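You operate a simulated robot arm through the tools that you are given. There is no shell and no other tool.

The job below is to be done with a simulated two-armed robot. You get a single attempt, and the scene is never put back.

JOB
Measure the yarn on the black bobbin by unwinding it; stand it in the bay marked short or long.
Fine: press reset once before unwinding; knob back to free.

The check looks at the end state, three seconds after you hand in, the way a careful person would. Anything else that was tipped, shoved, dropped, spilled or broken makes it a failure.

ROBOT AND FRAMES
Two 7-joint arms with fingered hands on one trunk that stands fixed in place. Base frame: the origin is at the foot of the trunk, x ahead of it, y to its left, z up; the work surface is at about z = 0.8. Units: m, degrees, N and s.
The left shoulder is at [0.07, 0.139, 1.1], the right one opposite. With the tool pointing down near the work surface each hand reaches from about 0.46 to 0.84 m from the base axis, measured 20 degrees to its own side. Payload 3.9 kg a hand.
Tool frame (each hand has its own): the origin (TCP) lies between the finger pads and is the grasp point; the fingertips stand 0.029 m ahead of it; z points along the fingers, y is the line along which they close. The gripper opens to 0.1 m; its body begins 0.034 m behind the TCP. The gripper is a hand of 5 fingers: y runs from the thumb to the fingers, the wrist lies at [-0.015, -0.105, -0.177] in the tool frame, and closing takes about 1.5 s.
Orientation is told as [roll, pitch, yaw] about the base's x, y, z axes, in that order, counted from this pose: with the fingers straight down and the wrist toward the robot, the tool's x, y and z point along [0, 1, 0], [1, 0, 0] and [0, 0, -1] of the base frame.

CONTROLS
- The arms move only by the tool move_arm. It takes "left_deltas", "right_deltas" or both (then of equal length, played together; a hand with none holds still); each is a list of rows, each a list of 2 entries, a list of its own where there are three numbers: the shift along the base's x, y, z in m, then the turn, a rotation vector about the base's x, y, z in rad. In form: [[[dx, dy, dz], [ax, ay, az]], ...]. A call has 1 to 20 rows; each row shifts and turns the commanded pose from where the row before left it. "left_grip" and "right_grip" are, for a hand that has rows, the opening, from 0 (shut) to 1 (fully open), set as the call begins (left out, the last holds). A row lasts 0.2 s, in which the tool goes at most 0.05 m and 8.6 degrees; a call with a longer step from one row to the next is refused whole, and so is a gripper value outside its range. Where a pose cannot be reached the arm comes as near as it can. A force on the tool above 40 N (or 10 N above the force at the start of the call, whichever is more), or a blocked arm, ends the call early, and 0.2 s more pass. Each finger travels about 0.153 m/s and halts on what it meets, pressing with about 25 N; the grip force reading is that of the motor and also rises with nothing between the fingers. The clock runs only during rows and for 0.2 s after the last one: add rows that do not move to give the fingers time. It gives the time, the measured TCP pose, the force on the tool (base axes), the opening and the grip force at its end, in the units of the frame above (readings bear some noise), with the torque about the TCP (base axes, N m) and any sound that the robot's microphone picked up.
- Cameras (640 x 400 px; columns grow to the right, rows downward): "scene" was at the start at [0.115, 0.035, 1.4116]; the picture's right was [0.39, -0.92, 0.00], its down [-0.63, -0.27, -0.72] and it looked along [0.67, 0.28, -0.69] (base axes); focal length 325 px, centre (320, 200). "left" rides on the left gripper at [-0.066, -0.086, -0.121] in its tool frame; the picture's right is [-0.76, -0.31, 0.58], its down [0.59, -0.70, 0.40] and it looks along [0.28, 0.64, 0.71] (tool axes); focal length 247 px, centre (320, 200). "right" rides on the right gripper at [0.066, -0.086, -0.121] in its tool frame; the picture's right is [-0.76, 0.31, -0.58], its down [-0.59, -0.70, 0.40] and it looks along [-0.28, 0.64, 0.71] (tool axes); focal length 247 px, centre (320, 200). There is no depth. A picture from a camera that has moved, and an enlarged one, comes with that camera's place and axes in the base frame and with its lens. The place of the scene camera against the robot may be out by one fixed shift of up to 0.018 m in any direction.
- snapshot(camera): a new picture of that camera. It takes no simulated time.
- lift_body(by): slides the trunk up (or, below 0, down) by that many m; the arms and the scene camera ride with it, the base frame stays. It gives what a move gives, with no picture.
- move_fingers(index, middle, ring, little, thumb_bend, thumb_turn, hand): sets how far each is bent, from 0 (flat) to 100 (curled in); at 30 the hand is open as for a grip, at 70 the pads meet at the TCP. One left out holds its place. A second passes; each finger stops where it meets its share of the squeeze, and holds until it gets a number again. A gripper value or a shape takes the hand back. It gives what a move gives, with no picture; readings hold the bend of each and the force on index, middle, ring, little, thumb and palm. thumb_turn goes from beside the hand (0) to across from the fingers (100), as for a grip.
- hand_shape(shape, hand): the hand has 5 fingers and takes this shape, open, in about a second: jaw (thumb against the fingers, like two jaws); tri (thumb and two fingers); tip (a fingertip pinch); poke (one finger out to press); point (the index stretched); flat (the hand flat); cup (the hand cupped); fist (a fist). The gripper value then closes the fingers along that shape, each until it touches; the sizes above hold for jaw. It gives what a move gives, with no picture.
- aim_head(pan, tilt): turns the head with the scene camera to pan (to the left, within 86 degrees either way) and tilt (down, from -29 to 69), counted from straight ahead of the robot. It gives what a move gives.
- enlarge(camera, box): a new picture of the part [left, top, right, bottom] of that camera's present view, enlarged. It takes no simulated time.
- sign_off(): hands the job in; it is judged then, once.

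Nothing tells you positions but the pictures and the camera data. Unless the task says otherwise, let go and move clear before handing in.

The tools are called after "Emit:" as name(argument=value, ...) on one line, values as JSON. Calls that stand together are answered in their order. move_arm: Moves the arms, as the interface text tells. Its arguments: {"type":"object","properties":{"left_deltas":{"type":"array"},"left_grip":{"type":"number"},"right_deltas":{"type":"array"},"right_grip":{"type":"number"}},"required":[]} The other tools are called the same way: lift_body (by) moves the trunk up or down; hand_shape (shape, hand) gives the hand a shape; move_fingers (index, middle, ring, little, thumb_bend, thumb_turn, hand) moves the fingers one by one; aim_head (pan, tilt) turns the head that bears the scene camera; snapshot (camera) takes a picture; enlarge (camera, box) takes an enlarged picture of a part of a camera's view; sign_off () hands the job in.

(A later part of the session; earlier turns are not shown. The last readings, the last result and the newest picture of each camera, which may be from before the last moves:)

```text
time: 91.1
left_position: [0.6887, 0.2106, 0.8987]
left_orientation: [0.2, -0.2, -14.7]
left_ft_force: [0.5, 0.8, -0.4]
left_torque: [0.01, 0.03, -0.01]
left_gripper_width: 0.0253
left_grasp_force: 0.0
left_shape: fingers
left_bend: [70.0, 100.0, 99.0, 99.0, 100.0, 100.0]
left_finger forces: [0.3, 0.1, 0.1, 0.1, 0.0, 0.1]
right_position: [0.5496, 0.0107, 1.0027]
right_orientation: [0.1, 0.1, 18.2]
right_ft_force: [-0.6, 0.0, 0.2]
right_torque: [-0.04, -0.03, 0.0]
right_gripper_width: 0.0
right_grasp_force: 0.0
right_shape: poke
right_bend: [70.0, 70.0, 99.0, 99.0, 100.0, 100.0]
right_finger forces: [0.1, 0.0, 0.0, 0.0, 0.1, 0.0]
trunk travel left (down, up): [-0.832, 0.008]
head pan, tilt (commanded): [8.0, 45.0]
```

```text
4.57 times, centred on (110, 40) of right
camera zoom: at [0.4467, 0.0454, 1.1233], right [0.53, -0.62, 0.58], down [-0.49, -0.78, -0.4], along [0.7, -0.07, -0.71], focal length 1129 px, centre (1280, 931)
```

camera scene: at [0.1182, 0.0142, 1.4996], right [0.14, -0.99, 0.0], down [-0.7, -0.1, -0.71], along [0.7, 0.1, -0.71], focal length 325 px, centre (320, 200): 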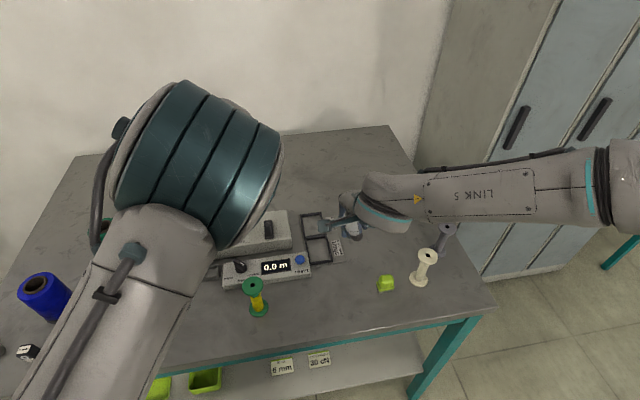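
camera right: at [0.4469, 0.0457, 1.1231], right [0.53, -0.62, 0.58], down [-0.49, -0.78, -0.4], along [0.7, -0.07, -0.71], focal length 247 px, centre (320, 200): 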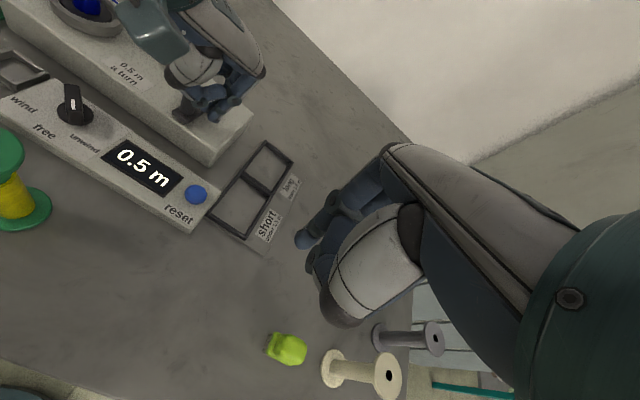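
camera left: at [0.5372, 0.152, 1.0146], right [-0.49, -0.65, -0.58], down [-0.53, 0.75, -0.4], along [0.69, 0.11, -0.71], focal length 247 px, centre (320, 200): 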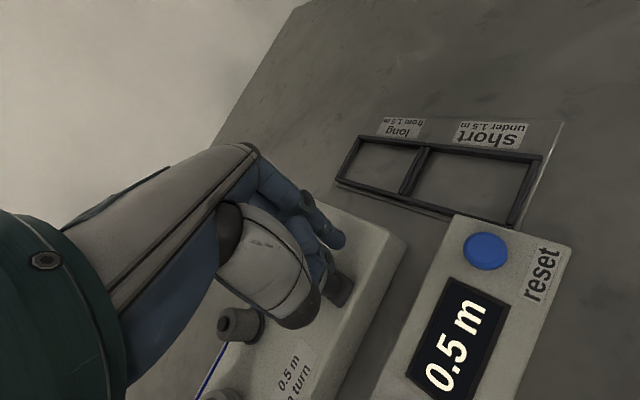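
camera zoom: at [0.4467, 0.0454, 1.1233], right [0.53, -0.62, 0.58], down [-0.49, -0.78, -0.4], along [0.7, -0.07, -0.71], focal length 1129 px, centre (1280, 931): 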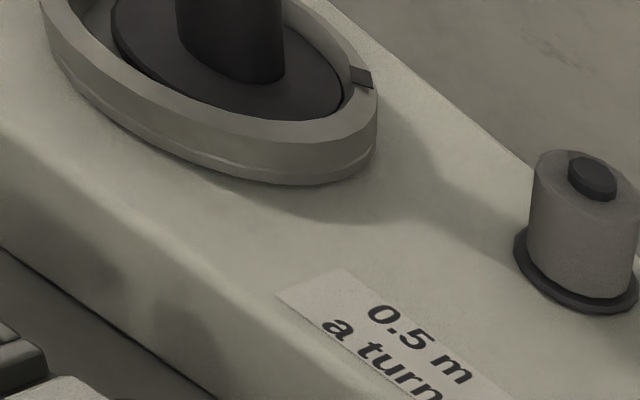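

The bobbin is bare, the thread is gone and the display reads 1.9 m, so this bobbin belongs in "long". I'll lift the finger clear of the crank and go back to the knob, to its far-right side.

Emit:
move_arm(left_deltas=[[[0.004, 0.006, 0.02], [0, 0, 0]], [[0, 0, 0.04], [0, 0, 0]], [[0, 0, 0.04], [0, 0, 0]], [[-0.045, 0.01, 0], [0, 0, 0]], [[-0.046, 0.011, 0], [0, 0, 0]], [[-0.046, 0.011, 0], [0, 0, 0]], [[0, 0, 0], [0, 0, 0]]])

Emit:
snapshot(camera="right")

Emit:
snapshot(camera="left")

Emit:
snapshot(camera="scene")

```text
time: 92.9
left_position: [0.5337, 0.2605, 0.9552]
left_orientation: [-2.4, 4.6, -12.8]
left_ft_force: [-0.1, -1.3, 0.2]
left_torque: [0.01, -0.02, 0.01]
left_gripper_width: 0.0252
left_grasp_force: 0.1
left_shape: fingers
left_bend: [70.0, 100.0, 99.0, 99.0, 100.0, 100.0]
left_finger forces: [0.0, 0.0, 0.1, 0.1, 0.1, 0.0]
right_position: [0.5492, 0.0108, 1.0027]
right_orientation: [0.0, -0.1, 18.2]
right_ft_force: [-0.3, 0.9, -0.1]
right_torque: [0.0, -0.05, -0.02]
right_gripper_width: 0.0002
right_grasp_force: 0.1
right_shape: poke
right_bend: [70.0, 70.0, 99.0, 99.0, 100.0, 100.0]
right_finger forces: [0.0, 0.1, 0.0, 0.0, 0.1, 0.0]
trunk travel left (down, up): [-0.832, 0.008]
head pan, tilt (commanded): [8.0, 45.0]
stopped in row 7 (left hand): the arm was blocked; the commanded pose is now the measured one
```

```text
taken
camera right: at [0.4463, 0.0452, 1.1233], right [0.53, -0.62, 0.58], down [-0.49, -0.78, -0.4], along [0.7, -0.07, -0.71], focal length 247 px, centre (320, 200)
```

right: 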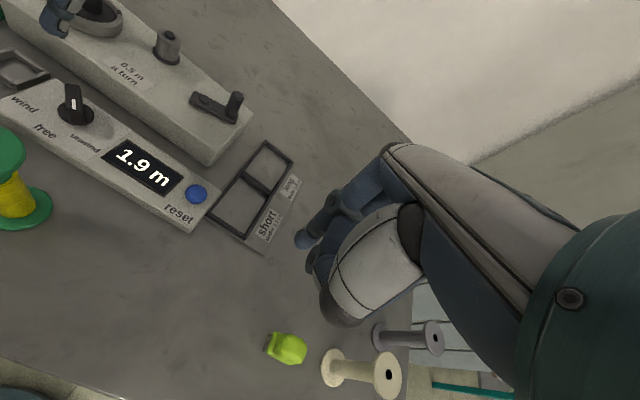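

```text
taken
camera left: at [0.4457, 0.2196, 1.0836], right [-0.51, -0.68, -0.52], down [-0.59, 0.72, -0.36], along [0.62, 0.12, -0.77], focal length 247 px, centre (320, 200)
```

left: 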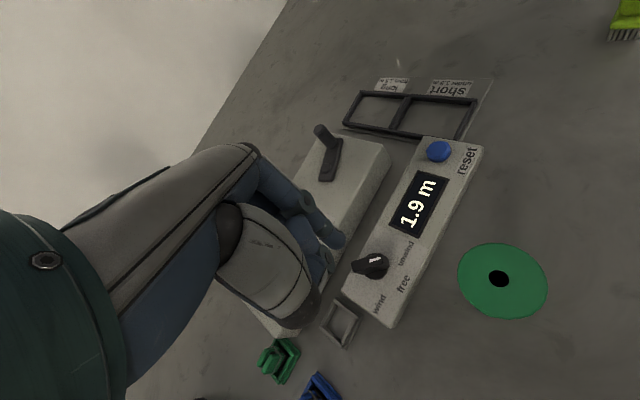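

```text
taken
camera scene: at [0.1192, 0.0145, 1.4995], right [0.14, -0.99, 0.0], down [-0.7, -0.1, -0.71], along [0.7, 0.1, -0.71], focal length 325 px, centre (320, 200)
```

scene: 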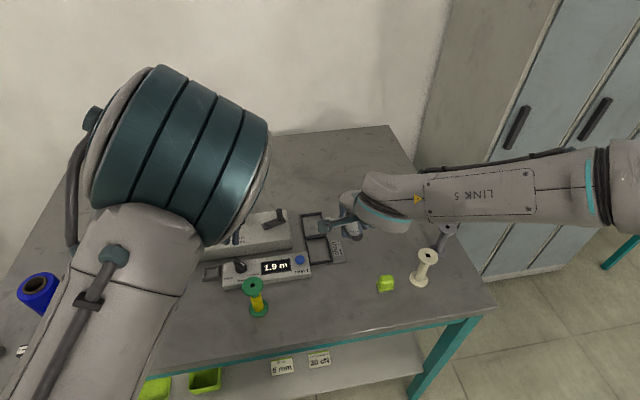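

The arm stopped near a configuration change again, above the knob, with nothing touched. I'll let it settle and then nudge it in small steps.

Emit:
move_arm(left_deltas=[[[0, 0, 0], [0, 0, 0]], [[0, 0, 0], [0, 0, 0]], [[0, 0, 0], [0, 0, 0]]])

Emit:
move_arm(left_deltas=[[[0.01, -0.002, -0.003], [0.01, -0.02, -0.01]], [[0.01, -0.002, -0.003], [0.01, -0.02, -0.01]], [[0, 0, 0], [0, 0, 0]]])

```text
time: 93.7
left_position: [0.5327, 0.2612, 0.9544]
left_orientation: [-2.5, 4.6, -12.7]
left_ft_force: [0.2, 0.0, 0.6]
left_torque: [-0.01, -0.01, 0.0]
left_gripper_width: 0.0252
left_grasp_force: 0.0
left_shape: fingers
left_bend: [70.0, 100.0, 99.0, 99.0, 100.0, 100.0]
left_finger forces: [0.0, 0.0, 0.1, 0.1, 0.1, 0.0]
right_position: [0.5496, 0.0109, 1.0037]
right_orientation: [0.0, 0.0, 18.1]
right_ft_force: [-0.3, -0.1, 0.1]
right_torque: [-0.03, -0.07, 0.0]
right_gripper_width: 0.0002
right_grasp_force: 0.0
right_shape: poke
right_bend: [70.0, 70.0, 99.0, 99.0, 100.0, 100.0]
right_finger forces: [0.1, 0.1, 0.0, 0.1, 0.0, 0.0]
trunk travel left (down, up): [-0.832, 0.008]
head pan, tilt (commanded): [8.0, 45.0]
```

```text
time: 94.5
left_position: [0.5542, 0.2544, 0.9498]
left_orientation: [-0.3, 2.7, -13.9]
left_ft_force: [0.5, -0.7, 0.3]
left_torque: [-0.04, -0.02, -0.02]
left_gripper_width: 0.0251
left_grasp_force: 0.0
left_shape: fingers
left_bend: [70.0, 100.0, 99.0, 99.0, 100.0, 100.0]
left_finger forces: [0.0, 0.0, 0.0, 0.1, 0.1, 0.0]
right_position: [0.5477, 0.0105, 1.0022]
right_orientation: [0.0, -0.1, 18.1]
right_ft_force: [-0.5, -0.1, -0.1]
right_torque: [-0.02, -0.01, -0.01]
right_gripper_width: 0.0
right_grasp_force: 0.1
right_shape: poke
right_bend: [70.0, 70.0, 99.0, 99.0, 100.0, 100.0]
right_finger forces: [0.0, 0.0, 0.1, 0.1, 0.1, 0.1]
trunk travel left (down, up): [-0.832, 0.008]
head pan, tilt (commanded): [8.0, 45.0]
```

It tracks again at [0.554, 0.254, 0.95]. I'll level it and lower to just above the knob's far-right side.

Emit:
move_arm(left_deltas=[[[0.001, -0.003, -0.02], [-0.003, -0.0235, -0.005]], [[0.001, -0.004, -0.025], [-0.003, -0.0235, -0.005]], [[0, 0, 0], [0, 0, 0]]])

Emit:
enlarge(camera="right", box=[0, 40, 160, 160])

Emit:
enlarge(camera="left", box=[280, 170, 440, 300])

```text
time: 95.3
left_position: [0.5564, 0.2492, 0.9056]
left_orientation: [-0.1, 0.0, -14.6]
left_ft_force: [-0.9, 0.3, -0.3]
left_torque: [0.01, -0.03, -0.01]
left_gripper_width: 0.025
left_grasp_force: 0.1
left_shape: fingers
left_bend: [70.0, 100.0, 99.0, 99.0, 100.0, 100.0]
left_finger forces: [0.1, 0.1, 0.0, 0.1, 0.0, 0.0]
right_position: [0.548, 0.01, 1.0028]
right_orientation: [-0.1, 0.0, 18.0]
right_ft_force: [0.2, 0.1, 0.3]
right_torque: [0.03, 0.02, 0.02]
right_gripper_width: 0.0001
right_grasp_force: 0.0
right_shape: poke
right_bend: [70.0, 70.0, 99.0, 99.0, 100.0, 100.0]
right_finger forces: [0.0, 0.0, 0.0, 0.0, 0.1, 0.0]
trunk travel left (down, up): [-0.832, 0.008]
head pan, tilt (commanded): [8.0, 45.0]
```

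```text
3.33 times, centred on (80, 100) of right
camera zoom: at [0.4461, 0.0449, 1.1235], right [0.53, -0.62, 0.58], down [-0.49, -0.78, -0.4], along [0.7, -0.07, -0.71], focal length 823 px, centre (1120, 533)
```

zoom: 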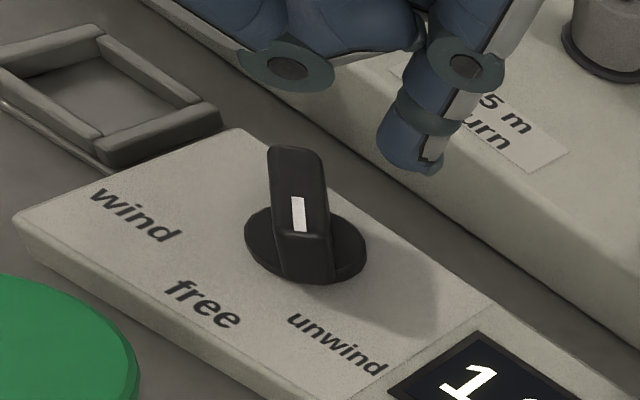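

```text
3.08 times, centred on (360, 235) of left
camera zoom: at [0.4569, 0.2081, 1.0251], right [-0.49, -0.66, -0.58], down [-0.53, 0.75, -0.4], along [0.69, 0.11, -0.71], focal length 760 px, centre (197, 92)
```

zoom: 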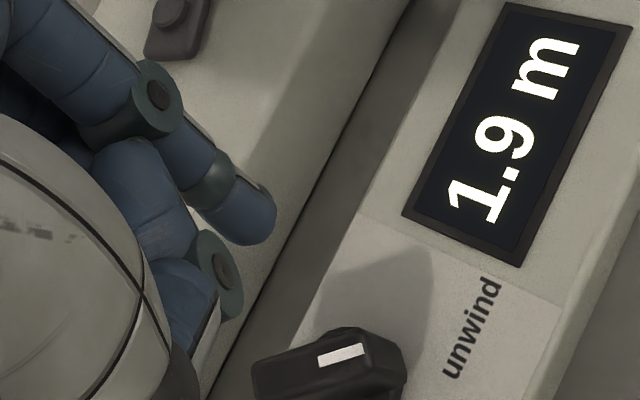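

The tip is correctly off the bar's far-right side. I'll lower and push the bar back towards "free", stopping a bit short to check.

Emit:
move_arm(left_deltas=[[[0, 0, -0.025], [0, 0, 0]], [[0, 0, -0.025], [0, 0, 0]], [[-0.005, 0.002, 0], [0, 0, 0]], [[-0.004, 0.0015, 0], [0, 0, 0]], [[-0.0035, -0.001, 0], [0, 0, 0]], [[-0.0032, -0.0011, 0], [0, 0, 0]], [[-0.0028, 0, 0], [0, 0, 0]], [[0, 0, 0], [0, 0, 0]]])

Emit:
enlarge(camera="right", box=[0, 40, 160, 160])

Emit:
enlarge(camera="left", box=[280, 170, 440, 300])

```text
time: 97.1
left_position: [0.5382, 0.2492, 0.8548]
left_orientation: [0.0, -0.1, -14.6]
left_ft_force: [1.0, 0.7, 0.6]
left_torque: [0.0, -0.03, -0.01]
left_gripper_width: 0.0258
left_grasp_force: 0.1
left_shape: fingers
left_bend: [70.0, 100.0, 99.0, 99.0, 100.0, 100.0]
left_finger forces: [1.2, 0.0, 0.1, 0.0, 0.0, 0.0]
right_position: [0.5485, 0.0112, 1.0022]
right_orientation: [0.0, 0.0, 18.2]
right_ft_force: [0.8, -0.2, 0.7]
right_torque: [0.02, 0.01, -0.04]
right_gripper_width: 0.0
right_grasp_force: 0.0
right_shape: poke
right_bend: [70.0, 70.0, 99.0, 99.0, 100.0, 100.0]
right_finger forces: [0.0, 0.0, 0.0, 0.1, 0.1, 0.1]
trunk travel left (down, up): [-0.832, 0.008]
head pan, tilt (commanded): [8.0, 45.0]
```

```text
3.33 times, centred on (80, 100) of right
camera zoom: at [0.4467, 0.045, 1.1232], right [0.53, -0.62, 0.58], down [-0.49, -0.78, -0.4], along [0.7, -0.07, -0.71], focal length 823 px, centre (1120, 533)
```

zoom: 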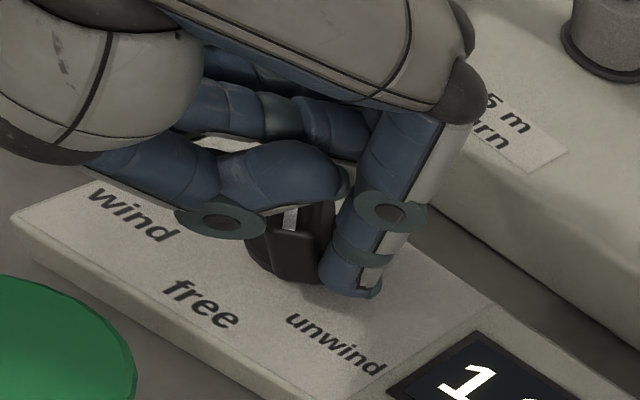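

```text
3.08 times, centred on (360, 235) of left
camera zoom: at [0.4379, 0.2095, 0.9743], right [-0.49, -0.66, -0.58], down [-0.53, 0.75, -0.4], along [0.69, 0.11, -0.71], focal length 760 px, centre (197, 92)
```

zoom: 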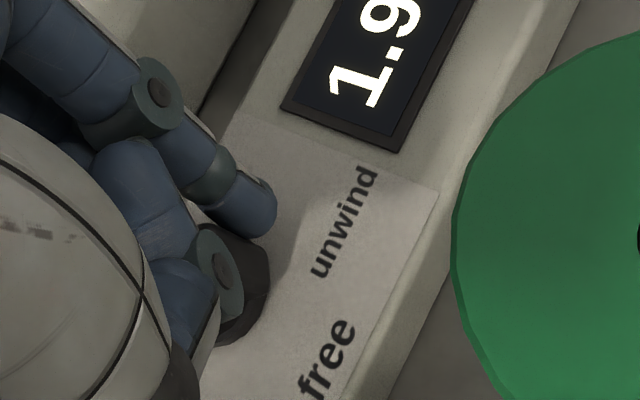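

It is moving easily. I'll push on to a few degrees short of "free", then back away and check the pointer.

Emit:
move_arm(left_deltas=[[[-0.0025, 0.0002, 0], [0, 0, 0]], [[-0.0025, 0.0003, 0], [0, 0, 0]], [[0, 0, 0], [0, 0, 0]], [[0.005, -0.006, 0], [0, 0, 0]], [[0.008, -0.002, 0.01], [0, 0, 0]], [[0.005, 0, 0.03], [0, 0, 0]], [[0.003, 0, 0.03], [0, 0, 0]], [[0, 0, 0], [0, 0, 0]]])

Emit:
enlarge(camera="right", box=[0, 40, 160, 160])

Emit:
enlarge(camera="left", box=[300, 190, 460, 320])

```text
time: 98.9
left_position: [0.5529, 0.2437, 0.9254]
left_orientation: [-0.1, -0.1, -14.6]
left_ft_force: [0.4, 0.1, -0.3]
left_torque: [0.0, 0.02, 0.02]
left_gripper_width: 0.0251
left_grasp_force: 0.0
left_shape: fingers
left_bend: [70.0, 100.0, 99.0, 99.0, 100.0, 100.0]
left_finger forces: [0.1, 0.1, 0.0, 0.0, 0.0, 0.0]
right_position: [0.5482, 0.0103, 1.0016]
right_orientation: [0.0, 0.0, 18.1]
right_ft_force: [-0.5, 0.0, 0.0]
right_torque: [0.0, 0.0, 0.01]
right_gripper_width: 0.0002
right_grasp_force: 0.1
right_shape: poke
right_bend: [70.0, 70.0, 99.0, 99.0, 100.0, 100.0]
right_finger forces: [0.0, 0.1, 0.1, 0.1, 0.0, 0.0]
trunk travel left (down, up): [-0.832, 0.008]
head pan, tilt (commanded): [8.0, 45.0]
```

```text
3.33 times, centred on (80, 100) of right
camera zoom: at [0.4472, 0.0451, 1.123], right [0.53, -0.62, 0.58], down [-0.49, -0.78, -0.4], along [0.7, -0.07, -0.71], focal length 823 px, centre (1120, 533)
```

zoom: 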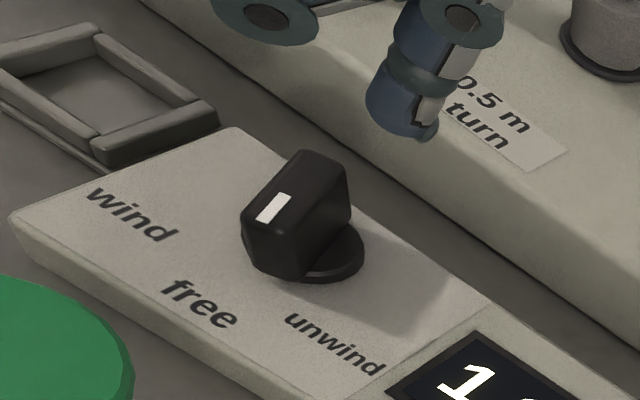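

```text
3.08 times, centred on (380, 255) of left
camera zoom: at [0.4534, 0.2028, 1.0447], right [-0.49, -0.66, -0.58], down [-0.53, 0.75, -0.4], along [0.69, 0.11, -0.71], focal length 760 px, centre (135, 31)
```

zoom: 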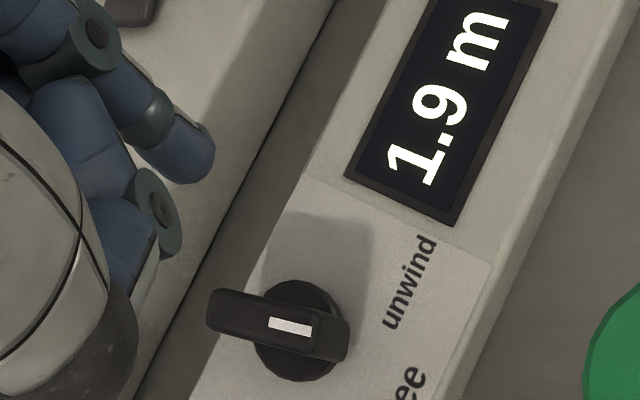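

The pointer is about 22° short of "free", so the finger needs to go roughly 6 mm further. I'll push it the rest of the way and check again.

Emit:
move_arm(left_deltas=[[[0, 0, -0.035], [0, 0, 0]], [[0, 0, -0.035], [0, 0, 0]], [[-0.0126, 0.0046, 0], [0, 0, 0]], [[-0.0077, 0.0013, 0], [0, 0, 0]], [[-0.0031, 0.0015, 0], [0, 0, 0]], [[-0.0028, 0.0015, 0], [0, 0, 0]], [[0, 0, 0], [0, 0, 0]], [[0.005, -0.006, 0], [0, 0, 0]], [[0.01, -0.002, 0.01], [0, 0, 0]], [[0.006, 0, 0.03], [0, 0, 0]], [[0.004, 0, 0.03], [0, 0, 0]], [[0, 0, 0], [0, 0, 0]]])

Emit:
enlarge(camera="right", box=[0, 40, 160, 160])

Emit:
enlarge(camera="left", box=[300, 190, 460, 320])

```text
time: 101.5
left_position: [0.5518, 0.2425, 0.9226]
left_orientation: [-0.1, 0.0, -14.6]
left_ft_force: [-0.5, 0.6, -0.2]
left_torque: [-0.02, 0.03, 0.01]
left_gripper_width: 0.0253
left_grasp_force: 0.0
left_shape: fingers
left_bend: [70.0, 100.0, 99.0, 99.0, 100.0, 100.0]
left_finger forces: [0.0, 0.0, 0.1, 0.0, 0.0, 0.0]
right_position: [0.5495, 0.0094, 1.0021]
right_orientation: [0.0, -0.1, 18.3]
right_ft_force: [-0.5, 0.1, 0.8]
right_torque: [0.01, 0.01, 0.0]
right_gripper_width: 0.0002
right_grasp_force: 0.0
right_shape: poke
right_bend: [70.0, 70.0, 99.0, 99.0, 100.0, 100.0]
right_finger forces: [0.0, 0.1, 0.0, 0.0, 0.1, 0.0]
trunk travel left (down, up): [-0.832, 0.008]
head pan, tilt (commanded): [8.0, 45.0]
```

```text
3.33 times, centred on (80, 100) of right
camera zoom: at [0.4472, 0.045, 1.123], right [0.53, -0.62, 0.58], down [-0.49, -0.78, -0.4], along [0.7, -0.07, -0.71], focal length 823 px, centre (1120, 533)
```

zoom: 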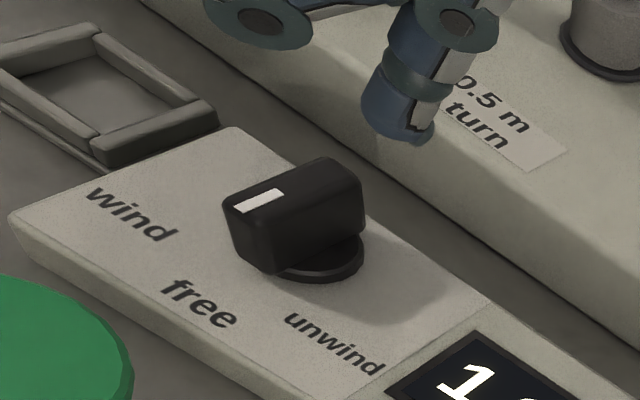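

```text
3.08 times, centred on (380, 255) of left
camera zoom: at [0.452, 0.2023, 1.0439], right [-0.49, -0.66, -0.58], down [-0.53, 0.75, -0.4], along [0.69, 0.11, -0.71], focal length 760 px, centre (135, 31)
```

zoom: 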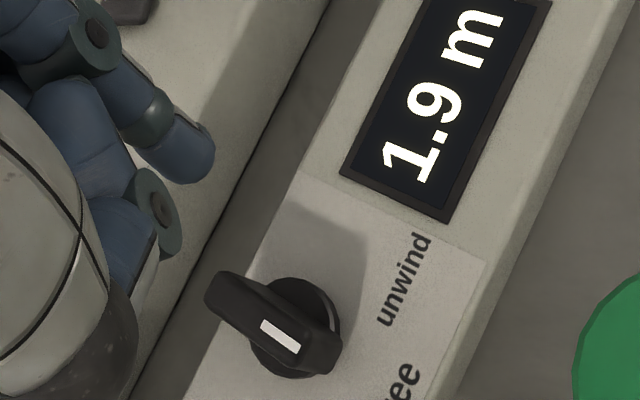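

Emit:
enlarge(camera="right", box=[0, 60, 120, 160])

Emit:
enlarge(camera="scene", box=[200, 230, 300, 300])

Emit:
enlarge(camera="left", box=[330, 240, 410, 300])

```text
4.00 times, centred on (60, 110) of right
camera zoom: at [0.4472, 0.045, 1.123], right [0.53, -0.62, 0.58], down [-0.49, -0.78, -0.4], along [0.7, -0.07, -0.71], focal length 988 px, centre (1360, 560)
```

zoom: 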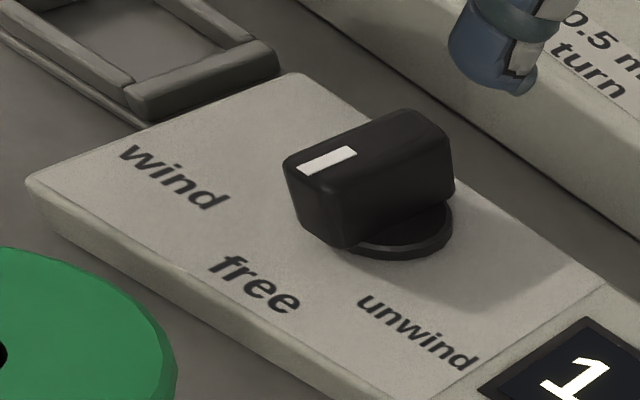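

```text
5.71 times, centred on (250, 265) of scene
camera zoom: at [0.1204, 0.014, 1.4994], right [0.14, -0.99, 0.0], down [-0.7, -0.1, -0.71], along [0.7, 0.1, -0.71], focal length 1857 px, centre (720, -171)
```

zoom: 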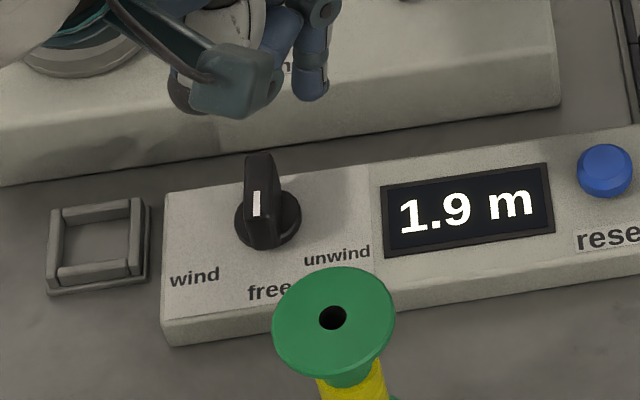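

```text
6.67 times, centred on (370, 270) of left
camera zoom: at [0.452, 0.2023, 1.0439], right [-0.49, -0.66, -0.58], down [-0.53, 0.75, -0.4], along [0.69, 0.11, -0.71], focal length 1646 px, centre (-13, -267)
```

zoom: 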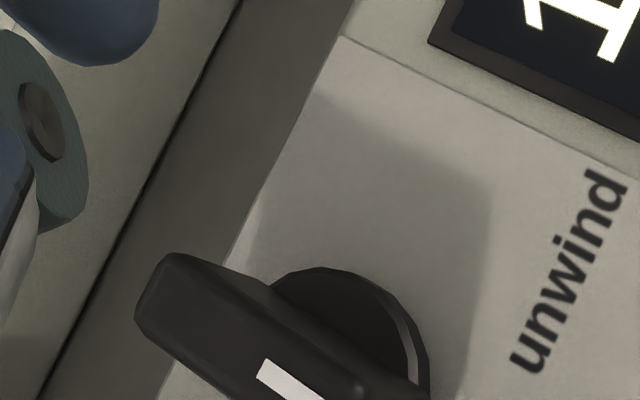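

The knob matches its original "free" view to within about 2°, and the display still shows 1.9 m. Now I'll raise the left hand and move towards the bobbin in the cup.

Emit:
move_arm(left_deltas=[[[0.008, 0.005, 0.03], [0, 0, 0]], [[0.01, 0.01, 0.03], [0, 0, 0.02]], [[0.01, 0.02, 0.03], [0, 0, 0.03]], [[0.01, 0.025, 0.03], [0, 0, 0.03]], [[0.01, 0.03, 0.02], [0, 0, 0.03]], [[0, 0, 0], [0, 0, 0]]])

Emit:
snapshot(camera="right")

Emit:
snapshot(camera="left")

```text
time: 102.9
left_position: [0.6004, 0.3346, 1.0652]
left_orientation: [0.0, 0.0, -8.4]
left_ft_force: [-0.2, 0.4, 0.9]
left_torque: [-0.01, -0.02, 0.02]
left_gripper_width: 0.0252
left_grasp_force: 0.1
left_shape: fingers
left_bend: [70.0, 100.0, 99.0, 99.0, 100.0, 100.0]
left_finger forces: [0.1, 0.1, 0.0, 0.0, 0.0, 0.0]
right_position: [0.5484, 0.01, 1.0022]
right_orientation: [-0.1, 0.0, 18.1]
right_ft_force: [-1.1, -0.1, -0.2]
right_torque: [-0.01, 0.0, 0.0]
right_gripper_width: 0.0001
right_grasp_force: 0.1
right_shape: poke
right_bend: [70.0, 70.0, 99.0, 99.0, 100.0, 100.0]
right_finger forces: [0.0, 0.0, 0.1, 0.0, 0.0, 0.0]
trunk travel left (down, up): [-0.832, 0.008]
head pan, tilt (commanded): [8.0, 45.0]
```

```text
taken
camera right: at [0.4465, 0.0448, 1.1233], right [0.53, -0.62, 0.58], down [-0.49, -0.78, -0.4], along [0.7, -0.07, -0.71], focal length 247 px, centre (320, 200)
```

right: 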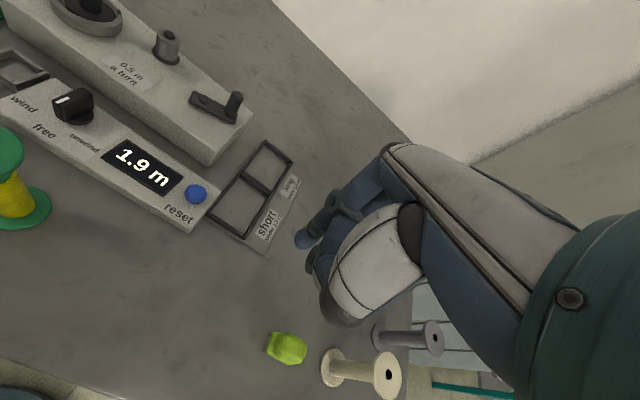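

```text
taken
camera left: at [0.505, 0.2835, 1.1843], right [-0.41, -0.71, -0.58], down [-0.61, 0.68, -0.4], along [0.68, 0.19, -0.71], focal length 247 px, centre (320, 200)
```

left: 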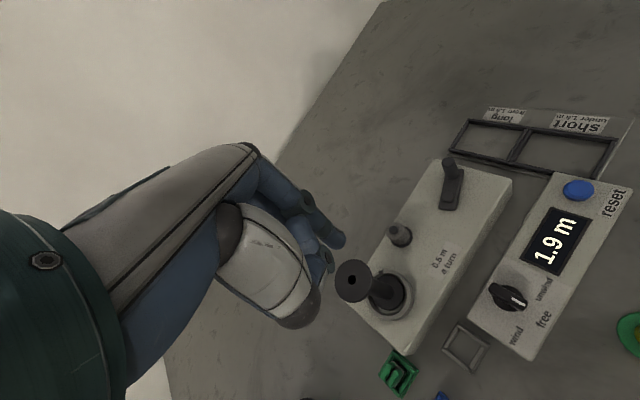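

Emit:
enlarge(camera="left", box=[310, 230, 450, 340])

Emit:
move_arm(right_deltas=[[[0.0, 0.03, 0.02], [0, 0, 0]], [[0, 0.03, 0.02], [0, 0, 0]], [[0, 0, 0], [0, 0, 0]]])

Emit:
enlarge(camera="right", box=[40, 0, 240, 130])

```text
3.64 times, centred on (380, 285) of left
camera zoom: at [0.505, 0.2835, 1.1843], right [-0.41, -0.71, -0.58], down [-0.61, 0.68, -0.4], along [0.68, 0.19, -0.71], focal length 898 px, centre (102, -109)
```

zoom: 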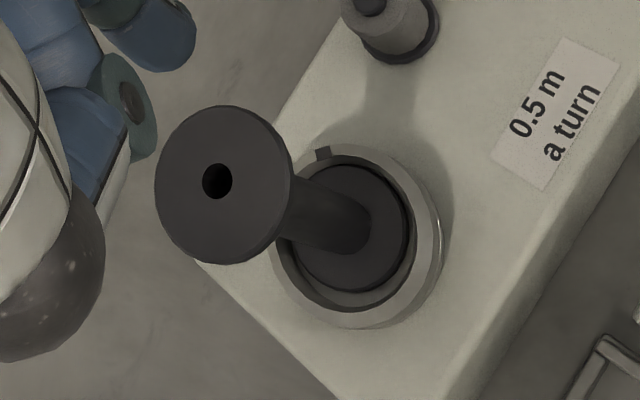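

```text
time: 103.7
left_position: [0.5997, 0.3343, 1.0642]
left_orientation: [0.0, 0.0, -8.3]
left_ft_force: [-0.1, -0.7, -0.3]
left_torque: [0.02, 0.01, 0.01]
left_gripper_width: 0.025
left_grasp_force: 0.1
left_shape: fingers
left_bend: [70.0, 100.0, 99.0, 99.0, 100.0, 100.0]
left_finger forces: [0.0, 0.0, 0.0, 0.0, 0.1, 0.0]
right_position: [0.5506, 0.0689, 1.0429]
right_orientation: [0.1, 0.0, 18.1]
right_ft_force: [0.2, -0.1, 0.8]
right_torque: [0.02, 0.0, 0.0]
right_gripper_width: 0.0001
right_grasp_force: 0.0
right_shape: poke
right_bend: [70.0, 70.0, 99.0, 99.0, 100.0, 100.0]
right_finger forces: [0.0, 0.1, 0.0, 0.0, 0.0, 0.0]
trunk travel left (down, up): [-0.832, 0.008]
head pan, tilt (commanded): [8.0, 45.0]
```

```text
3.08 times, centred on (140, 65) of right
camera zoom: at [0.4486, 0.1039, 1.1641], right [0.53, -0.63, 0.58], down [-0.49, -0.78, -0.4], along [0.7, -0.07, -0.71], focal length 760 px, centre (874, 615)
```

zoom: 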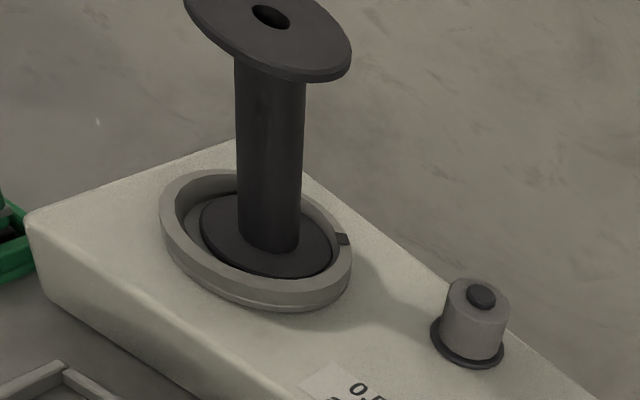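

The bobbin is bare and upright in the cup, its axis at about [0.6125, 0.363] and its top at z = 0.952. I'll open the left hand to the jaw shape and place it above the bobbin.

Emit:
hand_shape(hand="left", shape="jaw")

Emit:
move_arm(left_deltas=[[[0.0065, 0.0145, 0], [0, 0, 0.073]], [[0.0065, 0.0145, 0], [0, 0, 0.073]], [[0, 0, -0.03], [0, 0, 0]], [[0, 0, 0], [0, 0, 0]]], left_grip=1.0)

Emit:
enlarge(camera="left", box=[270, 180, 430, 320])

Emit:
enlarge(camera="right", box=[40, 0, 240, 130])

```text
time: 104.6
left_position: [0.6005, 0.335, 1.0643]
left_orientation: [-0.1, -0.1, -8.2]
left_ft_force: [0.4, -0.2, 0.8]
left_torque: [0.01, -0.01, 0.01]
left_gripper_width: 0.0998
left_grasp_force: 0.0
left_shape: jaw
left_bend: [30.0, 30.0, 30.0, 30.0, 30.0, 98.0]
left_finger forces: [0.1, 0.1, 0.0, 0.1, 0.1, 0.1]
right_position: [0.5505, 0.0696, 1.0425]
right_orientation: [0.0, 0.0, 18.1]
right_ft_force: [-0.4, -0.2, 0.2]
right_torque: [-0.03, 0.0, -0.02]
right_gripper_width: 0.0
right_grasp_force: 0.2
right_shape: poke
right_bend: [70.0, 70.0, 99.0, 99.0, 100.0, 100.0]
right_finger forces: [0.1, 0.1, 0.0, 0.0, 0.1, 0.0]
trunk travel left (down, up): [-0.832, 0.008]
head pan, tilt (commanded): [8.0, 45.0]
```

```text
time: 105.6
left_position: [0.6131, 0.3643, 1.0341]
left_orientation: [-0.1, -0.1, 0.0]
left_ft_force: [0.3, -0.3, -0.4]
left_torque: [-0.03, 0.01, 0.0]
left_gripper_width: 0.0998
left_grasp_force: 0.0
left_shape: jaw
left_bend: [30.0, 30.0, 30.0, 30.0, 30.0, 98.0]
left_finger forces: [0.1, 0.0, 0.0, 0.0, 0.1, 0.0]
right_position: [0.5506, 0.07, 1.043]
right_orientation: [0.0, 0.0, 18.0]
right_ft_force: [-0.8, -0.3, 0.2]
right_torque: [0.03, -0.03, -0.02]
right_gripper_width: 0.0003
right_grasp_force: 0.1
right_shape: poke
right_bend: [70.0, 70.0, 99.0, 99.0, 100.0, 100.0]
right_finger forces: [0.1, 0.0, 0.1, 0.1, 0.0, 0.1]
trunk travel left (down, up): [-0.832, 0.008]
head pan, tilt (commanded): [8.0, 45.0]
```

```text
2.86 times, centred on (350, 250) of left
camera zoom: at [0.5269, 0.2991, 1.1537], right [-0.3, -0.76, -0.58], down [-0.7, 0.59, -0.4], along [0.64, 0.28, -0.71], focal length 706 px, centre (234, 57)
```

zoom: 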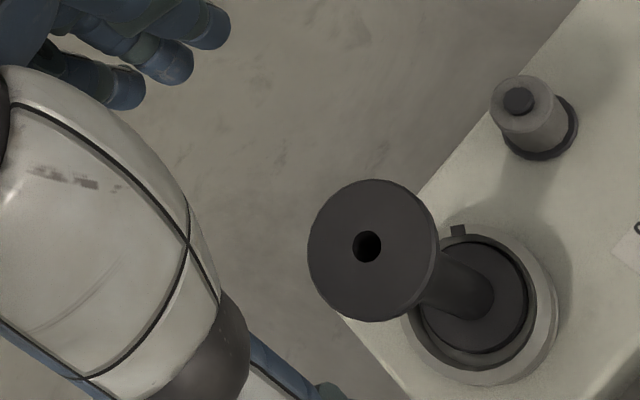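

```text
3.08 times, centred on (140, 65) of right
camera zoom: at [0.448, 0.1044, 1.164], right [0.53, -0.62, 0.58], down [-0.49, -0.78, -0.4], along [0.7, -0.07, -0.71], focal length 760 px, centre (874, 615)
```

zoom: 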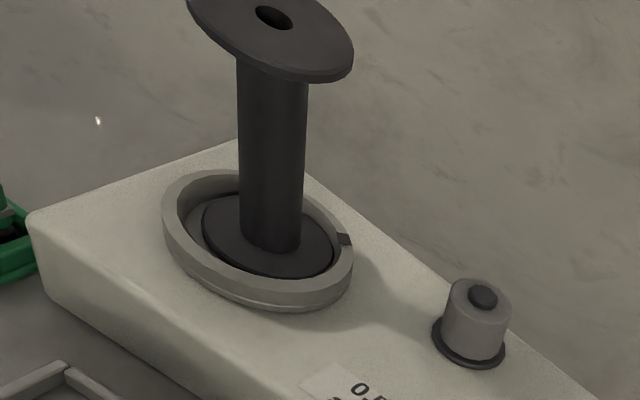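

The hand is centred over the bobbin to within 1 mm. I'll lower and grip under the top flange.

Emit:
move_arm(left_deltas=[[[0, -0.0005, -0.03], [0, 0, 0]], [[0, 0, -0.035], [0, 0, 0]], [[0, 0, -0.032], [0, 0, 0]], [[0, 0, 0], [0, 0, 0]]])

Emit:
enlarge(camera="right", box=[40, 0, 240, 130])

Emit:
move_arm(left_deltas=[[[0, 0, 0], [0, 0, 0]], [[0, 0, 0], [0, 0, 0]], [[0, 0, 0], [0, 0, 0]], [[0, 0, 0], [0, 0, 0]]], left_grip=0.45)

Emit:
enlarge(camera="right", box=[40, 0, 240, 130])

```text
time: 106.6
left_position: [0.6136, 0.3627, 0.9393]
left_orientation: [0.0, -0.2, 0.1]
left_ft_force: [0.1, 1.0, 0.5]
left_torque: [-0.02, 0.01, -0.02]
left_gripper_width: 0.0999
left_grasp_force: 0.0
left_shape: jaw
left_bend: [30.0, 30.0, 30.0, 30.0, 30.0, 98.0]
left_finger forces: [0.1, 0.0, 0.2, 0.0, 0.1, 0.0]
right_position: [0.5512, 0.07, 1.044]
right_orientation: [0.0, 0.0, 18.1]
right_ft_force: [-0.1, 1.2, 0.4]
right_torque: [-0.03, 0.02, -0.01]
right_gripper_width: 0.0
right_grasp_force: 0.1
right_shape: poke
right_bend: [70.0, 70.0, 99.0, 99.0, 100.0, 100.0]
right_finger forces: [0.1, 0.0, 0.0, 0.1, 0.0, 0.1]
trunk travel left (down, up): [-0.832, 0.008]
head pan, tilt (commanded): [8.0, 45.0]
```

```text
3.08 times, centred on (140, 65) of right
camera zoom: at [0.4482, 0.1043, 1.164], right [0.53, -0.62, 0.58], down [-0.49, -0.78, -0.4], along [0.7, -0.07, -0.71], focal length 760 px, centre (874, 615)
```

zoom: 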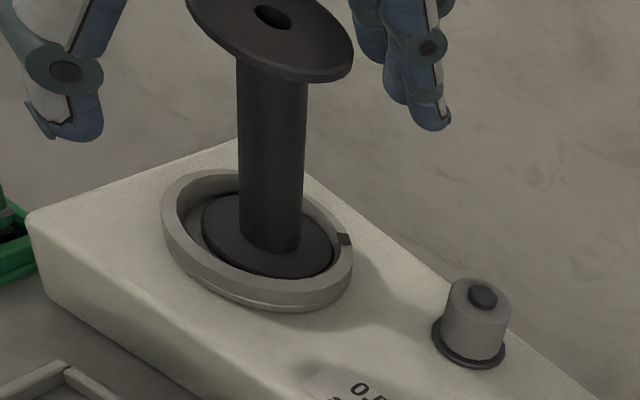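

```text
time: 107.6
left_position: [0.6141, 0.3631, 0.9381]
left_orientation: [-0.2, 0.0, 0.1]
left_ft_force: [0.2, 0.6, 0.2]
left_torque: [0.0, -0.03, -0.01]
left_gripper_width: 0.0456
left_grasp_force: 0.0
left_shape: jaw
left_bend: [42.0, 45.0, 74.0, 51.0, 39.0, 100.0]
left_finger forces: [0.0, 0.0, 0.1, 0.1, 0.1, 0.0]
right_position: [0.5501, 0.07, 1.0446]
right_orientation: [-0.1, 0.0, 18.1]
right_ft_force: [0.2, -0.1, 0.1]
right_torque: [0.02, 0.0, 0.01]
right_gripper_width: 0.0001
right_grasp_force: 0.0
right_shape: poke
right_bend: [70.0, 70.0, 99.0, 99.0, 100.0, 100.0]
right_finger forces: [0.0, 0.0, 0.1, 0.0, 0.1, 0.1]
trunk travel left (down, up): [-0.832, 0.008]
head pan, tilt (commanded): [8.0, 45.0]
```

```text
3.08 times, centred on (140, 65) of right
camera zoom: at [0.4484, 0.1045, 1.1638], right [0.53, -0.62, 0.58], down [-0.49, -0.78, -0.4], along [0.7, -0.07, -0.71], focal length 760 px, centre (874, 615)
```

zoom: 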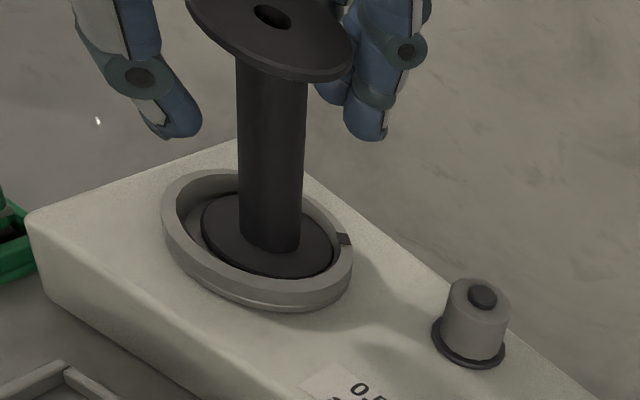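

Emit:
move_arm(left_deltas=[[[0, 0, 0], [0, 0, 0]], [[0, 0, 0], [0, 0, 0]], [[0, 0, 0], [0, 0, 0]], [[0, 0, 0], [0, 0, 0]], [[0, 0, 0], [0, 0, 0]]], left_grip=0.0)

Emit:
enlarge(camera="right", box=[40, 0, 240, 130])

Emit:
enlarge(camera="left", box=[260, 180, 420, 320])

```text
time: 108.8
left_position: [0.6137, 0.3645, 0.9387]
left_orientation: [-0.1, 0.0, 0.1]
left_ft_force: [-3.0, 1.6, -1.2]
left_torque: [0.12, 0.28, 0.0]
left_gripper_width: 0.0206
left_grasp_force: 25.3
left_shape: jaw
left_bend: [74.0, 72.0, 68.0, 67.0, 74.0, 100.0]
left_finger forces: [14.1, 6.4, 0.0, 0.0, 22.4, 0.1]
right_position: [0.5501, 0.0703, 1.0445]
right_orientation: [0.0, 0.0, 18.1]
right_ft_force: [-0.7, -0.6, 0.5]
right_torque: [0.03, 0.04, -0.01]
right_gripper_width: 0.0001
right_grasp_force: 0.1
right_shape: poke
right_bend: [70.0, 70.0, 99.0, 99.0, 100.0, 100.0]
right_finger forces: [0.0, 0.0, 0.1, 0.0, 0.0, 0.1]
trunk travel left (down, up): [-0.832, 0.008]
head pan, tilt (commanded): [8.0, 45.0]
```

```text
3.08 times, centred on (140, 65) of right
camera zoom: at [0.4482, 0.1048, 1.1639], right [0.53, -0.62, 0.58], down [-0.49, -0.78, -0.4], along [0.7, -0.07, -0.71], focal length 760 px, centre (874, 615)
```

zoom: 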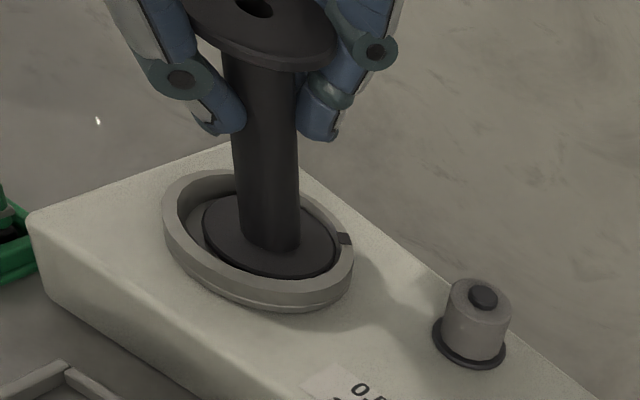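

```text
2.86 times, centred on (340, 250) of left
camera zoom: at [0.527, 0.2988, 1.0585], right [-0.31, -0.76, -0.58], down [-0.7, 0.59, -0.4], along [0.64, 0.28, -0.71], focal length 706 px, centre (263, 57)
```

zoom: 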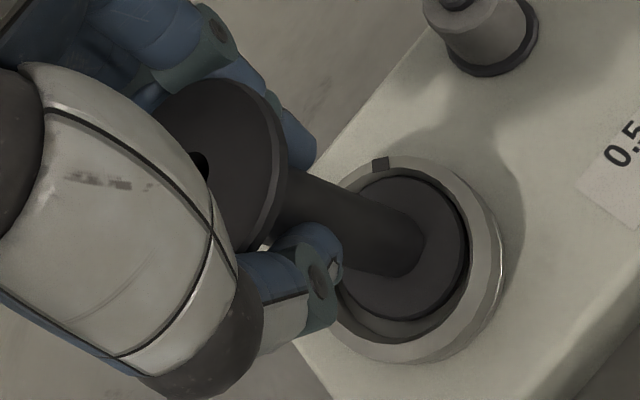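

The grip is firm at 20.6 mm with the bobbin leaning only slightly. I'll lift it out of the cup.

Emit:
move_arm(left_deltas=[[[0, 0, 0.01], [0, 0, 0]], [[0, 0, 0.02], [0, 0, 0]], [[0, 0, 0.025], [0, 0, 0]], [[0, 0, 0.025], [0, 0, 0]], [[0, 0, 0], [0, 0, 0]]])

Emit:
snapshot(camera="right")

Emit:
enlarge(camera="left", box=[260, 180, 420, 320])

```text
time: 110.0
left_position: [0.6132, 0.3621, 1.0168]
left_orientation: [-0.1, 0.0, 0.1]
left_ft_force: [-0.8, -1.0, -0.4]
left_torque: [-0.01, 0.0, 0.02]
left_gripper_width: 0.0206
left_grasp_force: 24.9
left_shape: jaw
left_bend: [74.0, 66.0, 68.0, 67.0, 74.0, 100.0]
left_finger forces: [14.5, 6.7, 0.1, 0.0, 21.7, 0.1]
right_position: [0.5514, 0.0697, 1.0426]
right_orientation: [-0.1, 0.0, 18.1]
right_ft_force: [0.0, 0.8, 0.7]
right_torque: [0.02, -0.01, 0.01]
right_gripper_width: 0.0
right_grasp_force: 0.0
right_shape: poke
right_bend: [70.0, 70.0, 99.0, 99.0, 100.0, 100.0]
right_finger forces: [0.0, 0.0, 0.1, 0.0, 0.1, 0.0]
trunk travel left (down, up): [-0.832, 0.008]
head pan, tilt (commanded): [8.0, 45.0]
```

```text
taken
camera right: at [0.4488, 0.1048, 1.1636], right [0.53, -0.62, 0.58], down [-0.49, -0.78, -0.4], along [0.7, -0.07, -0.71], focal length 247 px, centre (320, 200)
```

right: 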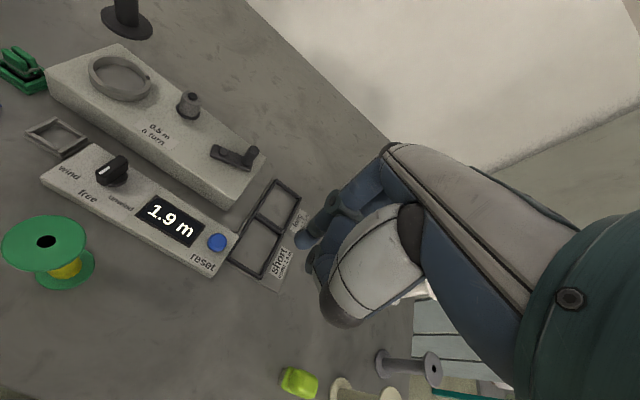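

```text
2.86 times, centred on (340, 250) of left
camera zoom: at [0.5268, 0.2981, 1.1372], right [-0.31, -0.76, -0.58], down [-0.7, 0.59, -0.4], along [0.64, 0.28, -0.71], focal length 706 px, centre (263, 57)
```

zoom: 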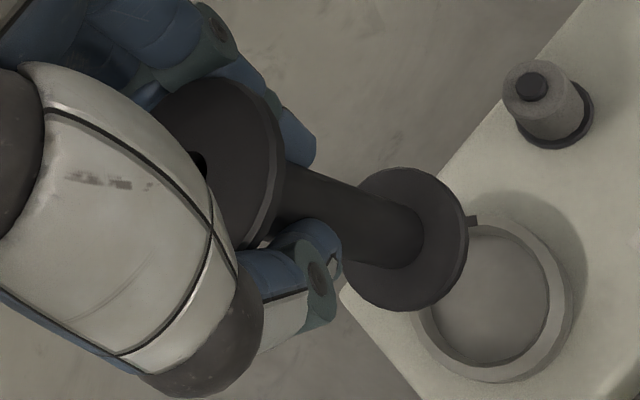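

The bobbin is out and leans about 3.8° in the hand, which I can compensate. I'll zoom on the bay frame from the right camera to fix the centre of "long".

Emit:
enlarge(camera="right", box=[220, 165, 320, 295])

Emit:
enlarge(camera="scene", box=[280, 190, 370, 280])

Emit:
snapshot(camera="left")

```text
3.08 times, centred on (270, 230) of right
camera zoom: at [0.4488, 0.1048, 1.1636], right [0.53, -0.62, 0.58], down [-0.49, -0.78, -0.4], along [0.7, -0.07, -0.71], focal length 760 px, centre (474, 108)
```

zoom: 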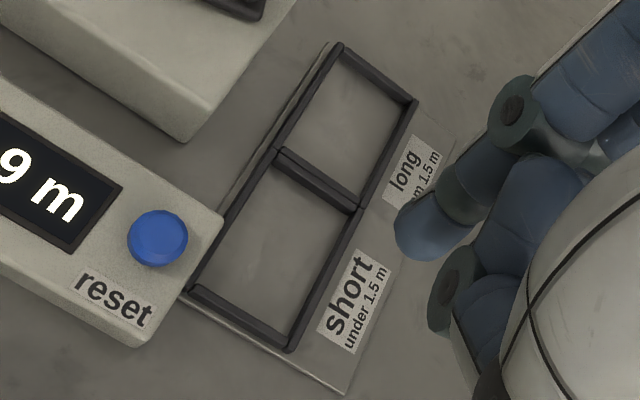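

```text
4.44 times, centred on (325, 235) of scene
camera zoom: at [0.12, 0.0146, 1.4994], right [0.14, -0.99, 0.0], down [-0.7, -0.1, -0.71], along [0.7, 0.1, -0.71], focal length 1445 px, centre (298, 44)
```

zoom: 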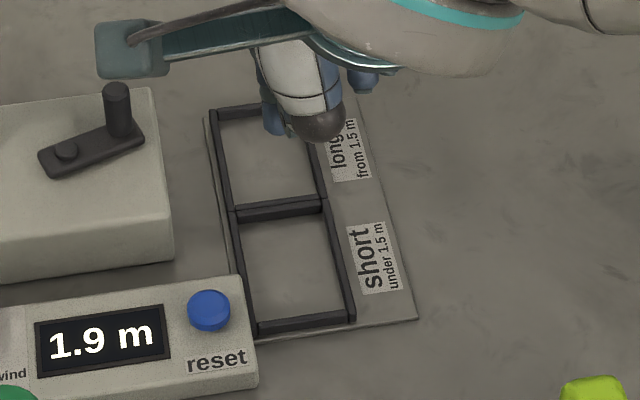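

```text
taken
camera left: at [0.5268, 0.2981, 1.1372], right [-0.31, -0.76, -0.58], down [-0.7, 0.59, -0.4], along [0.64, 0.28, -0.71], focal length 247 px, centre (320, 200)
```

left: 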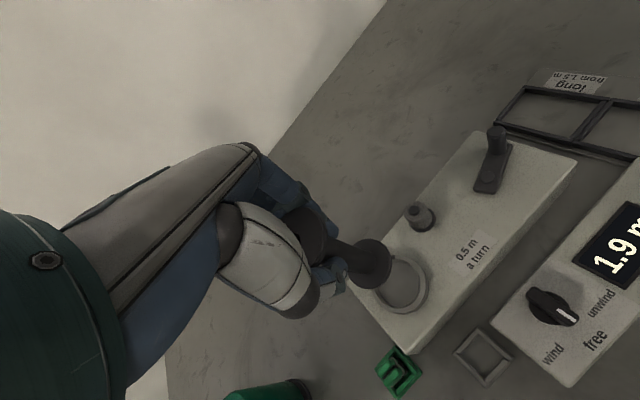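

The "long" bay centre comes out at about [0.710, 0.1125] with an inner width of about 51 mm. I'll pull the right hand back out of the way before bringing the bobbin over.

Emit:
move_arm(right_deltas=[[[-0.01, -0.03, 0.035], [0, 0, 0]], [[-0.015, -0.035, 0.03], [0, 0, 0]], [[-0.015, -0.035, 0.03], [0, 0, 0]], [[-0.015, -0.035, 0.03], [0, 0, 0]], [[-0.015, -0.035, 0.03], [0, 0, 0]], [[-0.01, -0.035, 0.02], [0, 0, 0]], [[0, -0.02, 0.01], [0, 0, 0]], [[0, 0, 0], [0, 0, 0]]])

Emit:
snapshot(camera="right")

```text
time: 111.8
left_position: [0.6131, 0.3624, 1.0171]
left_orientation: [-0.1, -0.1, 0.2]
left_ft_force: [-0.8, 0.3, -0.1]
left_torque: [-0.06, -0.04, 0.01]
left_gripper_width: 0.0205
left_grasp_force: 25.1
left_shape: jaw
left_bend: [74.0, 66.0, 68.0, 67.0, 74.0, 100.0]
left_finger forces: [14.5, 6.6, 0.1, 0.1, 21.6, 0.0]
right_position: [0.4729, -0.1557, 1.2286]
right_orientation: [-0.1, 0.0, 18.1]
right_ft_force: [-0.6, 0.3, 0.8]
right_torque: [0.0, 0.01, -0.01]
right_gripper_width: 0.0
right_grasp_force: 0.0
right_shape: poke
right_bend: [70.0, 70.0, 99.0, 99.0, 100.0, 100.0]
right_finger forces: [0.0, 0.1, 0.1, 0.0, 0.0, 0.0]
trunk travel left (down, up): [-0.832, 0.008]
head pan, tilt (commanded): [8.0, 45.0]
```

```text
taken
camera right: at [0.3687, -0.121, 1.349], right [0.53, -0.62, 0.58], down [-0.49, -0.78, -0.4], along [0.7, -0.07, -0.71], focal length 247 px, centre (320, 200)
```

right: 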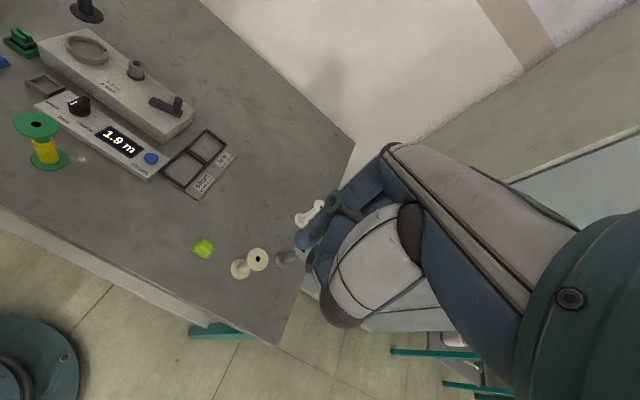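

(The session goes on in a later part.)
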